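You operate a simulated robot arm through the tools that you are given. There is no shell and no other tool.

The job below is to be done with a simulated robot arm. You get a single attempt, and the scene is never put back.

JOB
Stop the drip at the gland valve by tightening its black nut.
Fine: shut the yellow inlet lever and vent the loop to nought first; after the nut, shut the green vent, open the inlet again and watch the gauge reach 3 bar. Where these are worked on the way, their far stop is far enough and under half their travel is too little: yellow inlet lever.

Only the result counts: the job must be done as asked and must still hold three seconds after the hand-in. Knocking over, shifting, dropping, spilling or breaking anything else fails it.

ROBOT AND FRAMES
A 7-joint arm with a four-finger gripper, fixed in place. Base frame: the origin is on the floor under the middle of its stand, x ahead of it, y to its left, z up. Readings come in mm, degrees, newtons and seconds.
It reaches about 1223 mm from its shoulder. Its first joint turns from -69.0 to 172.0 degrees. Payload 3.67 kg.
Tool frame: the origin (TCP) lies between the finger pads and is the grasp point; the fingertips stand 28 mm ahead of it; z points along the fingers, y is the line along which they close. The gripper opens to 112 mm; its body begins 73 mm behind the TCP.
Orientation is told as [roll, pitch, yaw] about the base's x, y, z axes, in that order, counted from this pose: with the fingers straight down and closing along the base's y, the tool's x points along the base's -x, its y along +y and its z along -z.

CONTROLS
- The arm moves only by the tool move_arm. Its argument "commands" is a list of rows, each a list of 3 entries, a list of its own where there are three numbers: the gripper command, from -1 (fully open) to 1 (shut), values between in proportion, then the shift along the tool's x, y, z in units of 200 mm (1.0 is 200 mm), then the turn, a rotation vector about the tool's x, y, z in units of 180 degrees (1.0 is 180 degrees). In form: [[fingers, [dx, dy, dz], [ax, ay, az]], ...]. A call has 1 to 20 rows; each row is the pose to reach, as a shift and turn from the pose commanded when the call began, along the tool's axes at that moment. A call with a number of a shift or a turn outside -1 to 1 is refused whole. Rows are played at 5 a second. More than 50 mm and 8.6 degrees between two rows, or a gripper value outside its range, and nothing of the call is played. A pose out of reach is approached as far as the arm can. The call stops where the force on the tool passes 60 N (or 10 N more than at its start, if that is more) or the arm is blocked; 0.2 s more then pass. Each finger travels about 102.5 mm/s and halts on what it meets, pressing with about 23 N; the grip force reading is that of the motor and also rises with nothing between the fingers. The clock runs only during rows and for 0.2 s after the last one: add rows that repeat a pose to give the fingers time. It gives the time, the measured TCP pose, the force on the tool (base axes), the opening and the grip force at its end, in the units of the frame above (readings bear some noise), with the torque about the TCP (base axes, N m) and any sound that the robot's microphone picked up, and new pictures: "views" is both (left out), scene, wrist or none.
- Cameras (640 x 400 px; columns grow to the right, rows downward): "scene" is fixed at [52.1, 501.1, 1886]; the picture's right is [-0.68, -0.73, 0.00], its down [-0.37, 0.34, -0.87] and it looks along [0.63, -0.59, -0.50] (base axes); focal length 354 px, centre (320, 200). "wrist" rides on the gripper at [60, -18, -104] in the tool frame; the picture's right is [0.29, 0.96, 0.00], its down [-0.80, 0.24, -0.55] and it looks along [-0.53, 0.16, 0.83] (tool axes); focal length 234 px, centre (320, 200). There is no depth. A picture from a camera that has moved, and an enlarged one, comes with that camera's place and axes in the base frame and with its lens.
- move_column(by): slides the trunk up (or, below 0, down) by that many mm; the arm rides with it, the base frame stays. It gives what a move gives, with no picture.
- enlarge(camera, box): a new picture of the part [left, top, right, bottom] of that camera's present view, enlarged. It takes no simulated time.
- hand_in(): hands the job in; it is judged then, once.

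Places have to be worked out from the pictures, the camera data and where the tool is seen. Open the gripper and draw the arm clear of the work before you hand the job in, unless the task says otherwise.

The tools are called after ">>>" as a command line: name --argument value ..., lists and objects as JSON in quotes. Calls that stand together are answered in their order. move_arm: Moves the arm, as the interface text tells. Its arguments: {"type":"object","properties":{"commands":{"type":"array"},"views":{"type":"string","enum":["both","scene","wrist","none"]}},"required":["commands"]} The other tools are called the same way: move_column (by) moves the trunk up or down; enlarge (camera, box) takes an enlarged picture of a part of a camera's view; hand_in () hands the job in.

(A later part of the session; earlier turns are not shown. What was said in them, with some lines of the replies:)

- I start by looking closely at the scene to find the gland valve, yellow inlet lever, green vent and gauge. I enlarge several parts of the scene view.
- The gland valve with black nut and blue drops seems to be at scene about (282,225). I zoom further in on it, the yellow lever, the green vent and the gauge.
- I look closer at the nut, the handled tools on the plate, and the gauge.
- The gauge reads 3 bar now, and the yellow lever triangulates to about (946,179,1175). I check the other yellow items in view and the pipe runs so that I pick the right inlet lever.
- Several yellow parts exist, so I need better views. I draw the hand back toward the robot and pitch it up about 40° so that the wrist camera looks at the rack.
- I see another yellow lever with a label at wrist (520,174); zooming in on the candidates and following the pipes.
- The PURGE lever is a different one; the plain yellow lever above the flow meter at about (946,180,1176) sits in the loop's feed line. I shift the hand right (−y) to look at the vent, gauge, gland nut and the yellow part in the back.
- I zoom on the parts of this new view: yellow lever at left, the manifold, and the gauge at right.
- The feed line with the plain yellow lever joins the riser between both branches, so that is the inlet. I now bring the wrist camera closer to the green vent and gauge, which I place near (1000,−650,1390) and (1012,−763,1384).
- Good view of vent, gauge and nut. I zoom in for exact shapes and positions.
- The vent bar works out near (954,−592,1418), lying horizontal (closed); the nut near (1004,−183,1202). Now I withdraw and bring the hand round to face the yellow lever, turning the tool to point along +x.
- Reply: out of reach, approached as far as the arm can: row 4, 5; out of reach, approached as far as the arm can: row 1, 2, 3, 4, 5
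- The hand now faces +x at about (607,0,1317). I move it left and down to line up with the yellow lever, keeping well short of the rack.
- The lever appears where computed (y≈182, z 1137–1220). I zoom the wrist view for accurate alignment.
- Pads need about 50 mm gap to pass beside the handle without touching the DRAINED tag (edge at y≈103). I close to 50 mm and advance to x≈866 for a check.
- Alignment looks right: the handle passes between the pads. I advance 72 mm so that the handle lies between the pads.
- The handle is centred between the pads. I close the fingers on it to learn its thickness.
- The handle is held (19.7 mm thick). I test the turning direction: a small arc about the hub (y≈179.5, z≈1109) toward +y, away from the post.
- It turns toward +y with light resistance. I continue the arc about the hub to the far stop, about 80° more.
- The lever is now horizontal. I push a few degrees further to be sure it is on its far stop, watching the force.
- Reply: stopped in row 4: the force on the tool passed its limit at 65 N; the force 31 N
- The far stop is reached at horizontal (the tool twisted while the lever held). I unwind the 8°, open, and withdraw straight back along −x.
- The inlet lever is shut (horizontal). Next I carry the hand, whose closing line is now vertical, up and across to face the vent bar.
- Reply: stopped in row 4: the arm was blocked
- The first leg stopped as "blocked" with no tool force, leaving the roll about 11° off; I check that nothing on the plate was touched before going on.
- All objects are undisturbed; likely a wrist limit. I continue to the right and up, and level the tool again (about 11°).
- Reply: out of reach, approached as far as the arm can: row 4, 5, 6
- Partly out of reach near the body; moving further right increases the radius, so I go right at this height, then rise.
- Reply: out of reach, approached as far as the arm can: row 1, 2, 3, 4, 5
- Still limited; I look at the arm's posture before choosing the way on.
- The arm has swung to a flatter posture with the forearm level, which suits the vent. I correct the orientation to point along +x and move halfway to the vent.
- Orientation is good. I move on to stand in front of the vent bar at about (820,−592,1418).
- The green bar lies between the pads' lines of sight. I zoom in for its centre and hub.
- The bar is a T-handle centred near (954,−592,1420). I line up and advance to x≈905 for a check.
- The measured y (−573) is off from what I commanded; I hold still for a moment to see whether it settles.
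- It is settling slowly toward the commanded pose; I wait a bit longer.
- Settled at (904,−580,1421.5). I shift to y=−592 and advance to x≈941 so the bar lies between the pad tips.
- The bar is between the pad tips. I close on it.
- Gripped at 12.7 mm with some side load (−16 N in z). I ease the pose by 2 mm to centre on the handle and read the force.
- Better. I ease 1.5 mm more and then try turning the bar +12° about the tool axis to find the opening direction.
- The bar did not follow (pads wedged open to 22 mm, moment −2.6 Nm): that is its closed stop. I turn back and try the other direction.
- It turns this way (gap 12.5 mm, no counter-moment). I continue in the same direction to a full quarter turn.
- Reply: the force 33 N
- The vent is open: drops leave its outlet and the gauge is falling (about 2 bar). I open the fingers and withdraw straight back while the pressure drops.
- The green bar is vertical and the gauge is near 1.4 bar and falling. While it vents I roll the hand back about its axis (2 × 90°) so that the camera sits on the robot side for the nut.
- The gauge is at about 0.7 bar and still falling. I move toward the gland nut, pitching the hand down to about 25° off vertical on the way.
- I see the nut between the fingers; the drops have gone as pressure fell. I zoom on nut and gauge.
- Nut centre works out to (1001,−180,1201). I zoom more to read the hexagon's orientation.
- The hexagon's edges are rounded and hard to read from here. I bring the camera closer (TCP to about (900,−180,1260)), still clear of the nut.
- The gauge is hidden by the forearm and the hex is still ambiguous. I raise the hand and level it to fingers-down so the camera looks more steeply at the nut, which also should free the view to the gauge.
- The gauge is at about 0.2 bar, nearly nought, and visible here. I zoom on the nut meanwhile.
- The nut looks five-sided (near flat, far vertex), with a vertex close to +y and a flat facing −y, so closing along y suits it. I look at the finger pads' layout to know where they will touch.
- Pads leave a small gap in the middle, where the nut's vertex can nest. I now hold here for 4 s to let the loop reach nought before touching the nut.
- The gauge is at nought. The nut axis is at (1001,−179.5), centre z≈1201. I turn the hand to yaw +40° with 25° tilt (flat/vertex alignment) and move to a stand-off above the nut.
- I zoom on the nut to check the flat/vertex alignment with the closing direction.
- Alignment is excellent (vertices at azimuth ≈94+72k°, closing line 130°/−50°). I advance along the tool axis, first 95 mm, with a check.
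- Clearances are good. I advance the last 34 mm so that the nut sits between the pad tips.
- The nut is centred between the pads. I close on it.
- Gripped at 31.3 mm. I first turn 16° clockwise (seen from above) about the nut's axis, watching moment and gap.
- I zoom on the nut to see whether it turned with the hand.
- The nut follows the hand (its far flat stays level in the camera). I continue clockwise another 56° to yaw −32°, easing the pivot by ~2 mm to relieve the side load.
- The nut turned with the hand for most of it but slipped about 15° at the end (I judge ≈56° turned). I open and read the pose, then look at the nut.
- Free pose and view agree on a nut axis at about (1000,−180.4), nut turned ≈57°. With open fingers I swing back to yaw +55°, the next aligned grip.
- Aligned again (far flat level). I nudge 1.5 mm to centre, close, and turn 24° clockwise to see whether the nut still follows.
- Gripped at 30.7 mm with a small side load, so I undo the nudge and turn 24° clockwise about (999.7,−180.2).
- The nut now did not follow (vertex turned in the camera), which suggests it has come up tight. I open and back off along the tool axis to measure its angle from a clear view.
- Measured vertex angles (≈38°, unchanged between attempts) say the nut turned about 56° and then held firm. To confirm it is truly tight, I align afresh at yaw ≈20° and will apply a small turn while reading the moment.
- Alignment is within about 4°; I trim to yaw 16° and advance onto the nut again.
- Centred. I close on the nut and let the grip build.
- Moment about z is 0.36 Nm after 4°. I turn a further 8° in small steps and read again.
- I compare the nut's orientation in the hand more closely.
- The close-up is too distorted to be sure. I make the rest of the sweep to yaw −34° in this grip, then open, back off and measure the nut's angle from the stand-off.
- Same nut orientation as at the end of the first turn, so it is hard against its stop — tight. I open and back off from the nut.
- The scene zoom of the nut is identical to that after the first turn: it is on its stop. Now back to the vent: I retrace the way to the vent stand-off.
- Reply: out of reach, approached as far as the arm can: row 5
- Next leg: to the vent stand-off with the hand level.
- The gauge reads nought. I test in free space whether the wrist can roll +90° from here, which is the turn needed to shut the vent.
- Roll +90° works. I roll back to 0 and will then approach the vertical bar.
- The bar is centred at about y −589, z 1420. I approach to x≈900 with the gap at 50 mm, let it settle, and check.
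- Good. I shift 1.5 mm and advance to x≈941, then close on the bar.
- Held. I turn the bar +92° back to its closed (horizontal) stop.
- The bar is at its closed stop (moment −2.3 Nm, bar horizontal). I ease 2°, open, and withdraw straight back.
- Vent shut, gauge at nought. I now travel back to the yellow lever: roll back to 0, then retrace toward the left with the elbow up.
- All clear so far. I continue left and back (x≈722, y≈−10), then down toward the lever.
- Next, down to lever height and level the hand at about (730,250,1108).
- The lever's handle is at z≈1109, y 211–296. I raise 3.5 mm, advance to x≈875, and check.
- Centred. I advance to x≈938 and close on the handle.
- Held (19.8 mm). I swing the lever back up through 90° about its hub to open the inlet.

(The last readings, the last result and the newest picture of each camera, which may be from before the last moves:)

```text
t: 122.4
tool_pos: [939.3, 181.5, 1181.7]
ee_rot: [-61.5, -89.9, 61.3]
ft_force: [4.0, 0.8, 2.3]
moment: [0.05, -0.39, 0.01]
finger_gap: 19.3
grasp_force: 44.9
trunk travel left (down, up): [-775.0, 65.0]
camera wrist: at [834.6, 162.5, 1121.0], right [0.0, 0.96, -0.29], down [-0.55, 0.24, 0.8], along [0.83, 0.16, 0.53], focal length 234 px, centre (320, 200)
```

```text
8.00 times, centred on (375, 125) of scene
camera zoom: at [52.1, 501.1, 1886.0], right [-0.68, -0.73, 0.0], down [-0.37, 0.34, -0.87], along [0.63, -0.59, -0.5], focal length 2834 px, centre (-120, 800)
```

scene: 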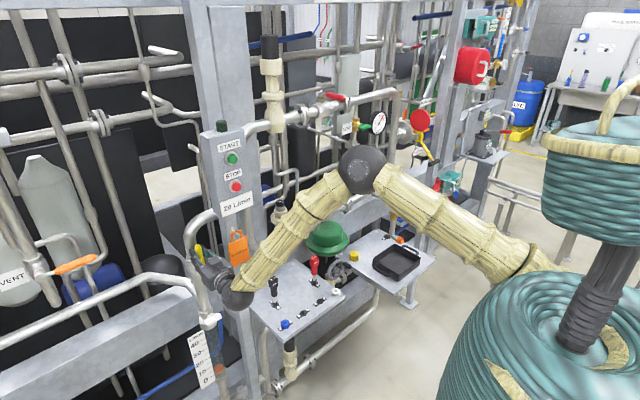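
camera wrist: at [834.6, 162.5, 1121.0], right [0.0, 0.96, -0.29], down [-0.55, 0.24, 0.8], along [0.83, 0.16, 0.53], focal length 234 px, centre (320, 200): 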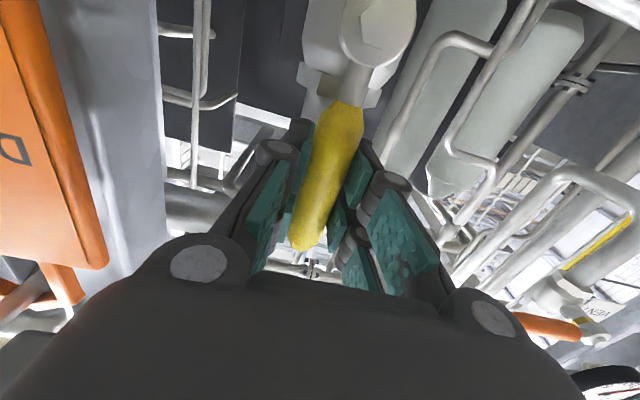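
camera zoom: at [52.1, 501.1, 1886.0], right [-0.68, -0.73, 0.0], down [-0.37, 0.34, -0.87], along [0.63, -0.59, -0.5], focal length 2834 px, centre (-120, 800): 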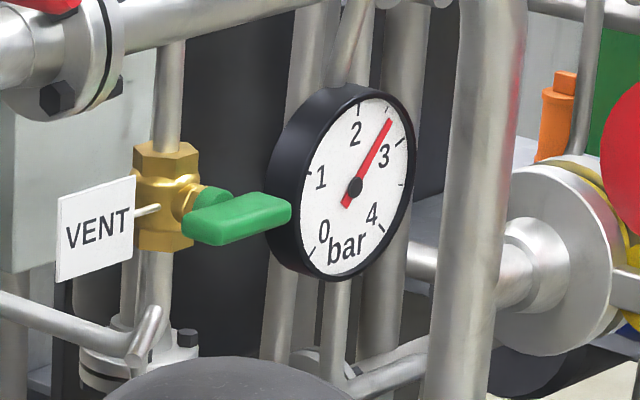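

The gauge is rising (≈2.6 bar). I press the lever 3° further to be sure it sits on its open stop.

>>> move_arm --commands '[[1, [0.0001, -0.0095, 0], [0, 0, 0.0083]], [1, [0.0005, -0.019, 0], [0, 0, 0.0167]], [1, [0.0005, -0.019, 0], [0, 0, 0.0167]]]' --views "none"

```text
t: 123.2
tool_pos: [938.3, 180.3, 1181.8]
ee_rot: [88.9, -87.1, -88.9]
ft_force: [11.7, 12.7, 5.5]
moment: [-2.26, -0.23, 0.05]
finger_gap: 21.8
grasp_force: 44.6
trunk travel left (down, up): [-775.0, 65.0]
```

On its open stop (it resists). I unwind the 3°, open, and withdraw straight back.

>>> move_arm --commands '[[1, [0, 0.012, 0], [0, 0, -0.0167]], [0.5, [0, 0.012, 0], [0, 0, -0.0167]], [0.1, [0, 0.012, 0], [0, 0, -0.0167]], [0.1, [0, 0.012, 0], [0, 0, -0.0167]]]' --views "none"

>>> move_arm --commands '[[0.1, [0, 0, -0.15], [0, 0, 0]], [0.1, [0, 0, -0.3], [0, 0, 0]], [0.1, [0, 0, -0.5], [0, 0, 0]], [0.1, [0, 0, -0.7], [0, 0, 0]], [0.1, [0, 0, -0.9], [0, 0, 0]], [0.1, [0, 0, -1], [0, 0, 0]]]' --views "both"

>>> enlarge --camera "scene" --box '[350, 100, 400, 150]'

>>> enlarge --camera "scene" --box '[260, 190, 310, 250]'

>>> enlarge --camera "scene" --box '[180, 220, 260, 300]'

```text
t: 124.2
tool_pos: [939.3, 178.9, 1180.6]
ee_rot: [-52.5, -90.0, 52.2]
ft_force: [0.3, -0.3, -0.8]
moment: [-0.02, -0.03, 0.02]
finger_gap: 50.5
grasp_force: 0.1
trunk travel left (down, up): [-775.0, 65.0]
```

```text
t: 125.6
tool_pos: [743.2, 167.7, 1169.4]
ee_rot: [15.4, -88.7, -16.8]
ft_force: [0.0, -0.6, -0.7]
moment: [0.01, -0.02, 0.01]
finger_gap: 50.5
grasp_force: 0.1
trunk travel left (down, up): [-775.0, 65.0]
camera wrist: at [637.5, 152.0, 1111.4], right [0.02, 0.96, -0.28], down [-0.53, 0.25, 0.81], along [0.85, 0.14, 0.51], focal length 234 px, centre (320, 200)
```

scene: 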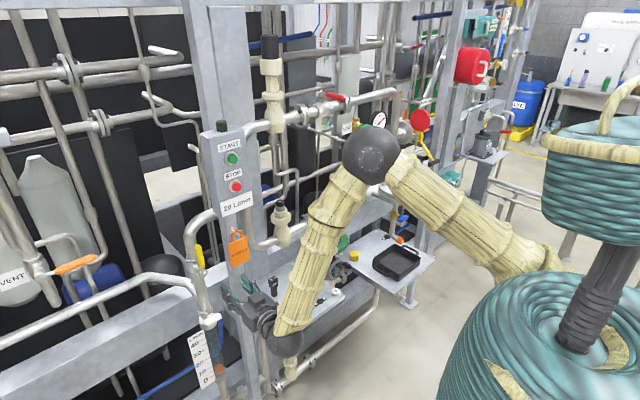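
wrist: 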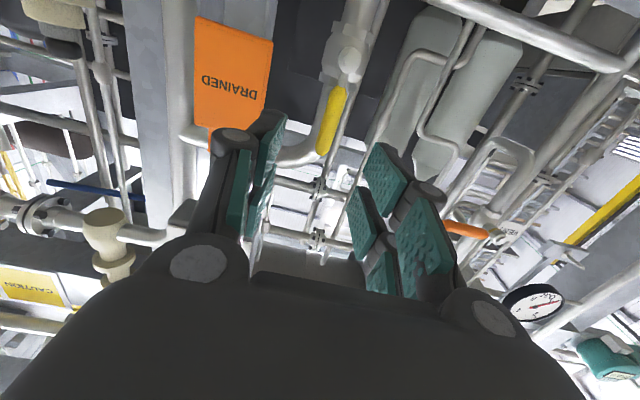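

```text
8.00 times, centred on (375, 125) of scene
camera zoom: at [52.1, 501.1, 1886.0], right [-0.68, -0.73, 0.0], down [-0.37, 0.34, -0.87], along [0.63, -0.59, -0.5], focal length 2834 px, centre (-120, 800)
```

zoom: 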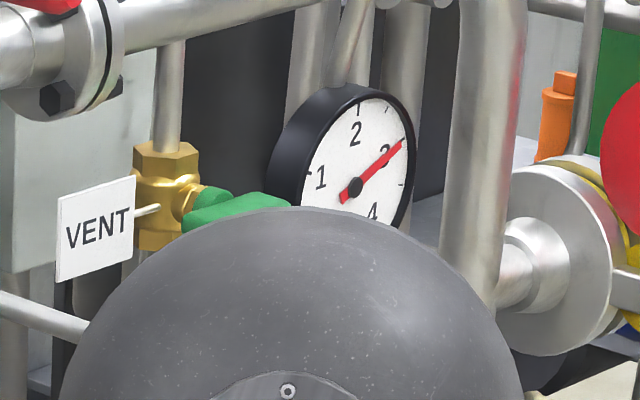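

```text
6.67 times, centred on (285, 220) of scene
camera zoom: at [52.1, 501.1, 1886.0], right [-0.68, -0.73, 0.0], down [-0.37, 0.34, -0.87], along [0.63, -0.59, -0.5], focal length 2361 px, centre (553, 67)
```

zoom: 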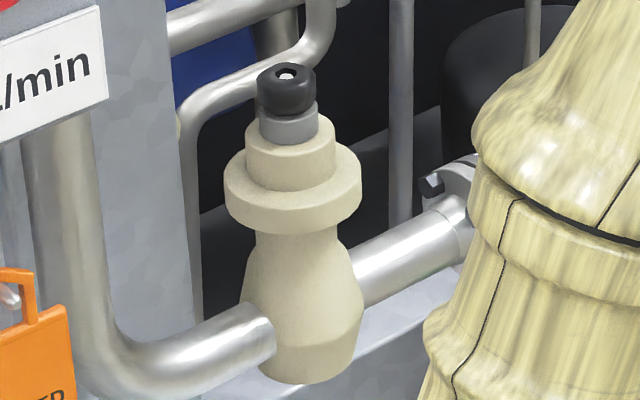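

```text
5.00 times, centred on (220, 260) of scene
camera zoom: at [52.1, 501.1, 1886.0], right [-0.68, -0.73, 0.0], down [-0.37, 0.34, -0.87], along [0.63, -0.59, -0.5], focal length 1771 px, centre (820, -100)
```

zoom: 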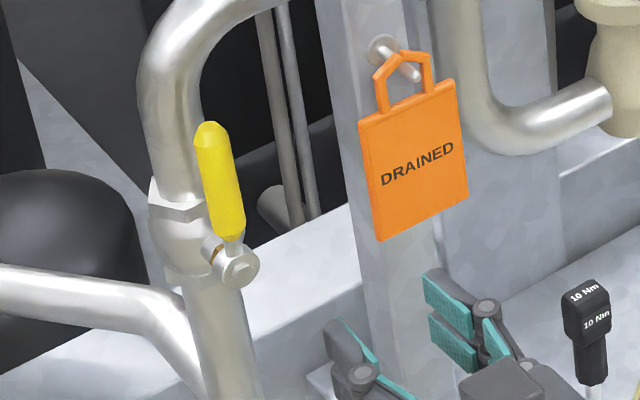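

The gauge reads 3 bar, the vent is shut, the inlet is open and there are no drops at the gland valve. I draw the arm clear, back and up, with the gripper opened.

>>> move_arm --commands '[[0.1, [-0.06, 0, -0.04], [0, 0.0366, 0]], [0.1, [-0.12, 0, -0.08], [0, 0.0732, 0]], [0.1, [-0.18, 0, -0.12], [0, 0.1098, 0]], [0.1, [-0.24, 0, -0.16], [0, 0.1464, 0]], [0.1, [-0.3, 0, -0.2], [0, 0.183, 0]], [0.1, [-0.3, 0, -0.2], [0, 0.183, 0]]]' --views "none"

>>> move_arm --commands '[[-0.2, [-0.1, -0.1, -0.065], [0, 0.0356, 0]], [-0.4, [-0.2, -0.2, -0.13], [0, 0.0712, 0]], [-0.6, [-0.3, -0.3, -0.196], [0, 0.1068, 0]], [-0.8, [-0.4, -0.4, -0.262], [0, 0.1424, 0]], [-1, [-0.503, -0.5, -0.327], [0, 0.178, 0]], [-1, [-0.503, -0.5, -0.327], [0, 0.178, 0]]]' --views "both"

```text
t: 127.0
tool_pos: [700.3, 179.9, 1239.1]
ee_rot: [-0.3, -56.8, 0.0]
ft_force: [0.4, 0.0, -0.2]
moment: [0.01, -0.02, -0.01]
finger_gap: 50.7
grasp_force: 0.1
trunk travel left (down, up): [-775.0, 65.0]
```

```text
t: 128.4
tool_pos: [696.2, 80.2, 1362.1]
ee_rot: [-0.2, -24.9, -0.1]
ft_force: [0.4, 0.5, -0.2]
moment: [-0.06, -0.02, -0.04]
finger_gap: 112.0
grasp_force: 0.0
trunk travel left (down, up): [-775.0, 65.0]
camera wrist: at [598.1, 62.6, 1430.5], right [-0.26, 0.96, -0.12], down [0.49, 0.24, 0.84], along [0.83, 0.15, -0.53], focal length 234 px, centre (320, 200)
```

scene: 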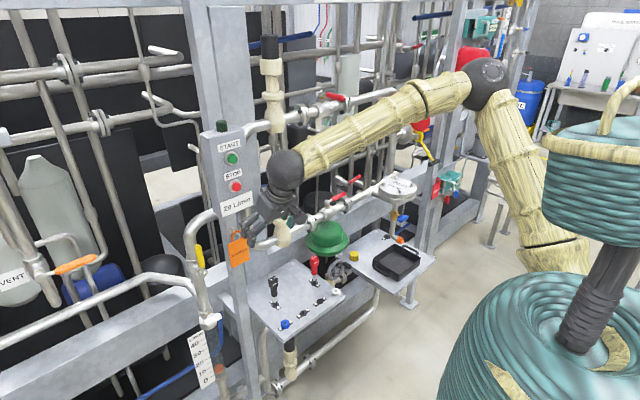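
wrist: 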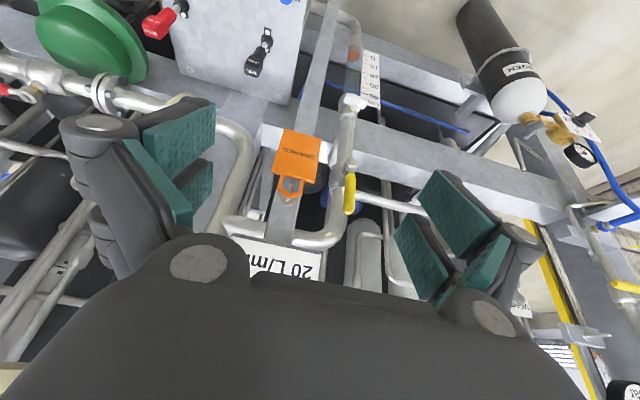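

I lift further back and up, then make a final check of gauge, gland valve, vent and lever.

>>> move_arm --commands '[[-1, [-0.011, 0, -0.2], [0, 0, 0]], [-1, [-0.022, 0, -0.4], [0, 0, 0]], [-1, [-0.033, 0, -0.6], [0, 0, 0]], [-1, [-0.045, 0, -0.807], [0, 0, 0]], [-1, [-0.045, 0, -0.807], [0, 0, 0]], [-1, [-0.045, 0, -0.807], [0, 0, 0]], [-1, [-0.045, 0, -0.807], [0, 0, 0]], [-1, [-0.045, 0, -0.807], [0, 0, 0]], [-1, [-0.045, 0, -0.807], [0, 0, 0]], [-1, [-0.045, 0, -0.807], [0, 0, 0]]]' --views "both"

>>> enlarge --camera "scene" --box '[350, 100, 400, 150]'

>>> enlarge --camera "scene" --box '[260, 190, 310, 250]'

>>> enlarge --camera "wrist" --box '[0, 0, 360, 220]'

```text
t: 130.6
tool_pos: [639.1, 82.2, 1509.8]
ee_rot: [-0.1, -24.8, -0.2]
ft_force: [0.8, -0.3, -0.5]
moment: [0.0, 0.03, 0.02]
finger_gap: 111.9
grasp_force: 0.1
trunk travel left (down, up): [-775.0, 65.0]
camera wrist: at [539.9, 63.6, 1578.3], right [-0.26, 0.96, -0.12], down [0.49, 0.24, 0.84], along [0.83, 0.15, -0.53], focal length 234 px, centre (320, 200)
```

scene: 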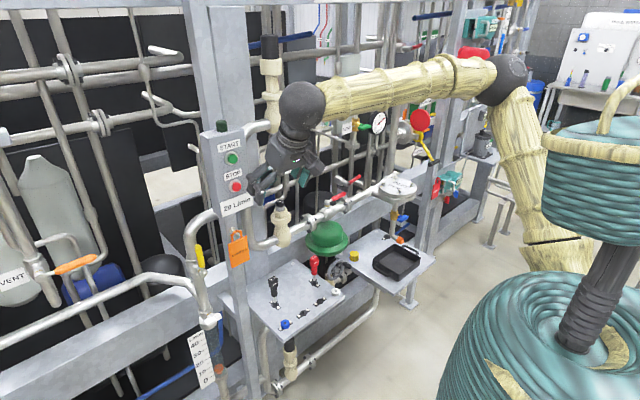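
wrist: 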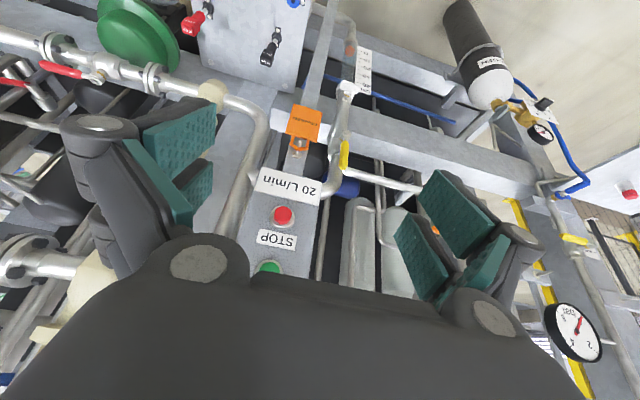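

```text
8.00 times, centred on (375, 125) of scene
camera zoom: at [52.1, 501.1, 1886.0], right [-0.68, -0.73, 0.0], down [-0.37, 0.34, -0.87], along [0.63, -0.59, -0.5], focal length 2834 px, centre (-120, 800)
```

zoom: 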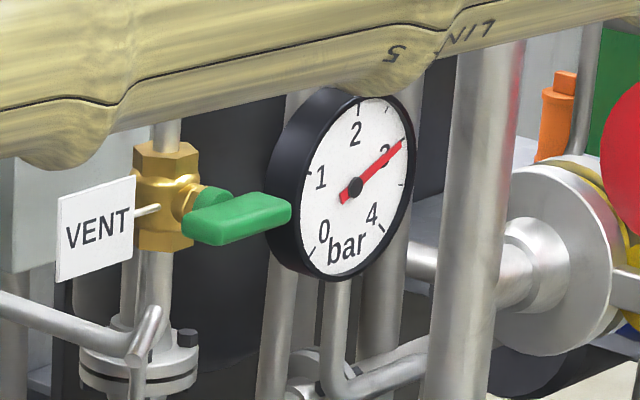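

```text
6.67 times, centred on (285, 220) of scene
camera zoom: at [52.1, 501.1, 1886.0], right [-0.68, -0.73, 0.0], down [-0.37, 0.34, -0.87], along [0.63, -0.59, -0.5], focal length 2361 px, centre (553, 67)
```

zoom: 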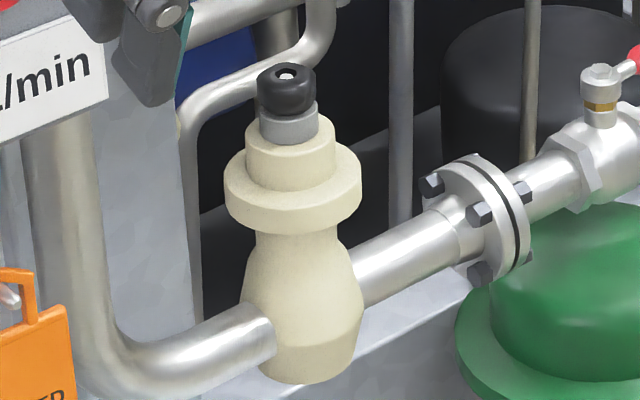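

```text
1.78 times, centred on (180, 110) of wrist
camera zoom: at [539.9, 63.6, 1578.3], right [-0.26, 0.96, -0.12], down [0.49, 0.24, 0.84], along [0.83, 0.15, -0.53], focal length 416 px, centre (569, 360)
```

zoom: 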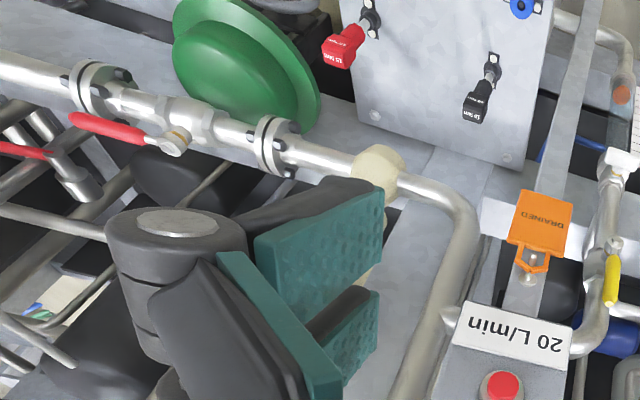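

The gauge holds at 3 bar, there are no drops at the gland valve, the vent is shut and the inlet lever is on its open stop. The gripper is open, the arm is clear and nothing else has moved, so I hand in.

>>> hand_in

```text
The job is handed in.
```

The drip at the gland valve has stopped, and I've handed the job in. At hand-in the gauge was steady at 3 bar with no drops showing. I don't have the judge's result.

- **Isolate and vent:** I turned the yellow inlet lever to its far stop, then opened the green vent. The needle was on the 0 tick before I touched the nut.
- **Nut:** I turned the black nut about 56° clockwise until it would go no further. Two more attempts slipped without moving it, so I took it to be on its stop.
- **Back in service:** I shut the green vent, then opened the yellow lever to its open stop. I watched the gauge climb back to 3 bar.

I saw nothing else moved or knocked over. The arm was drawn back with the gripper open before the hand-in.
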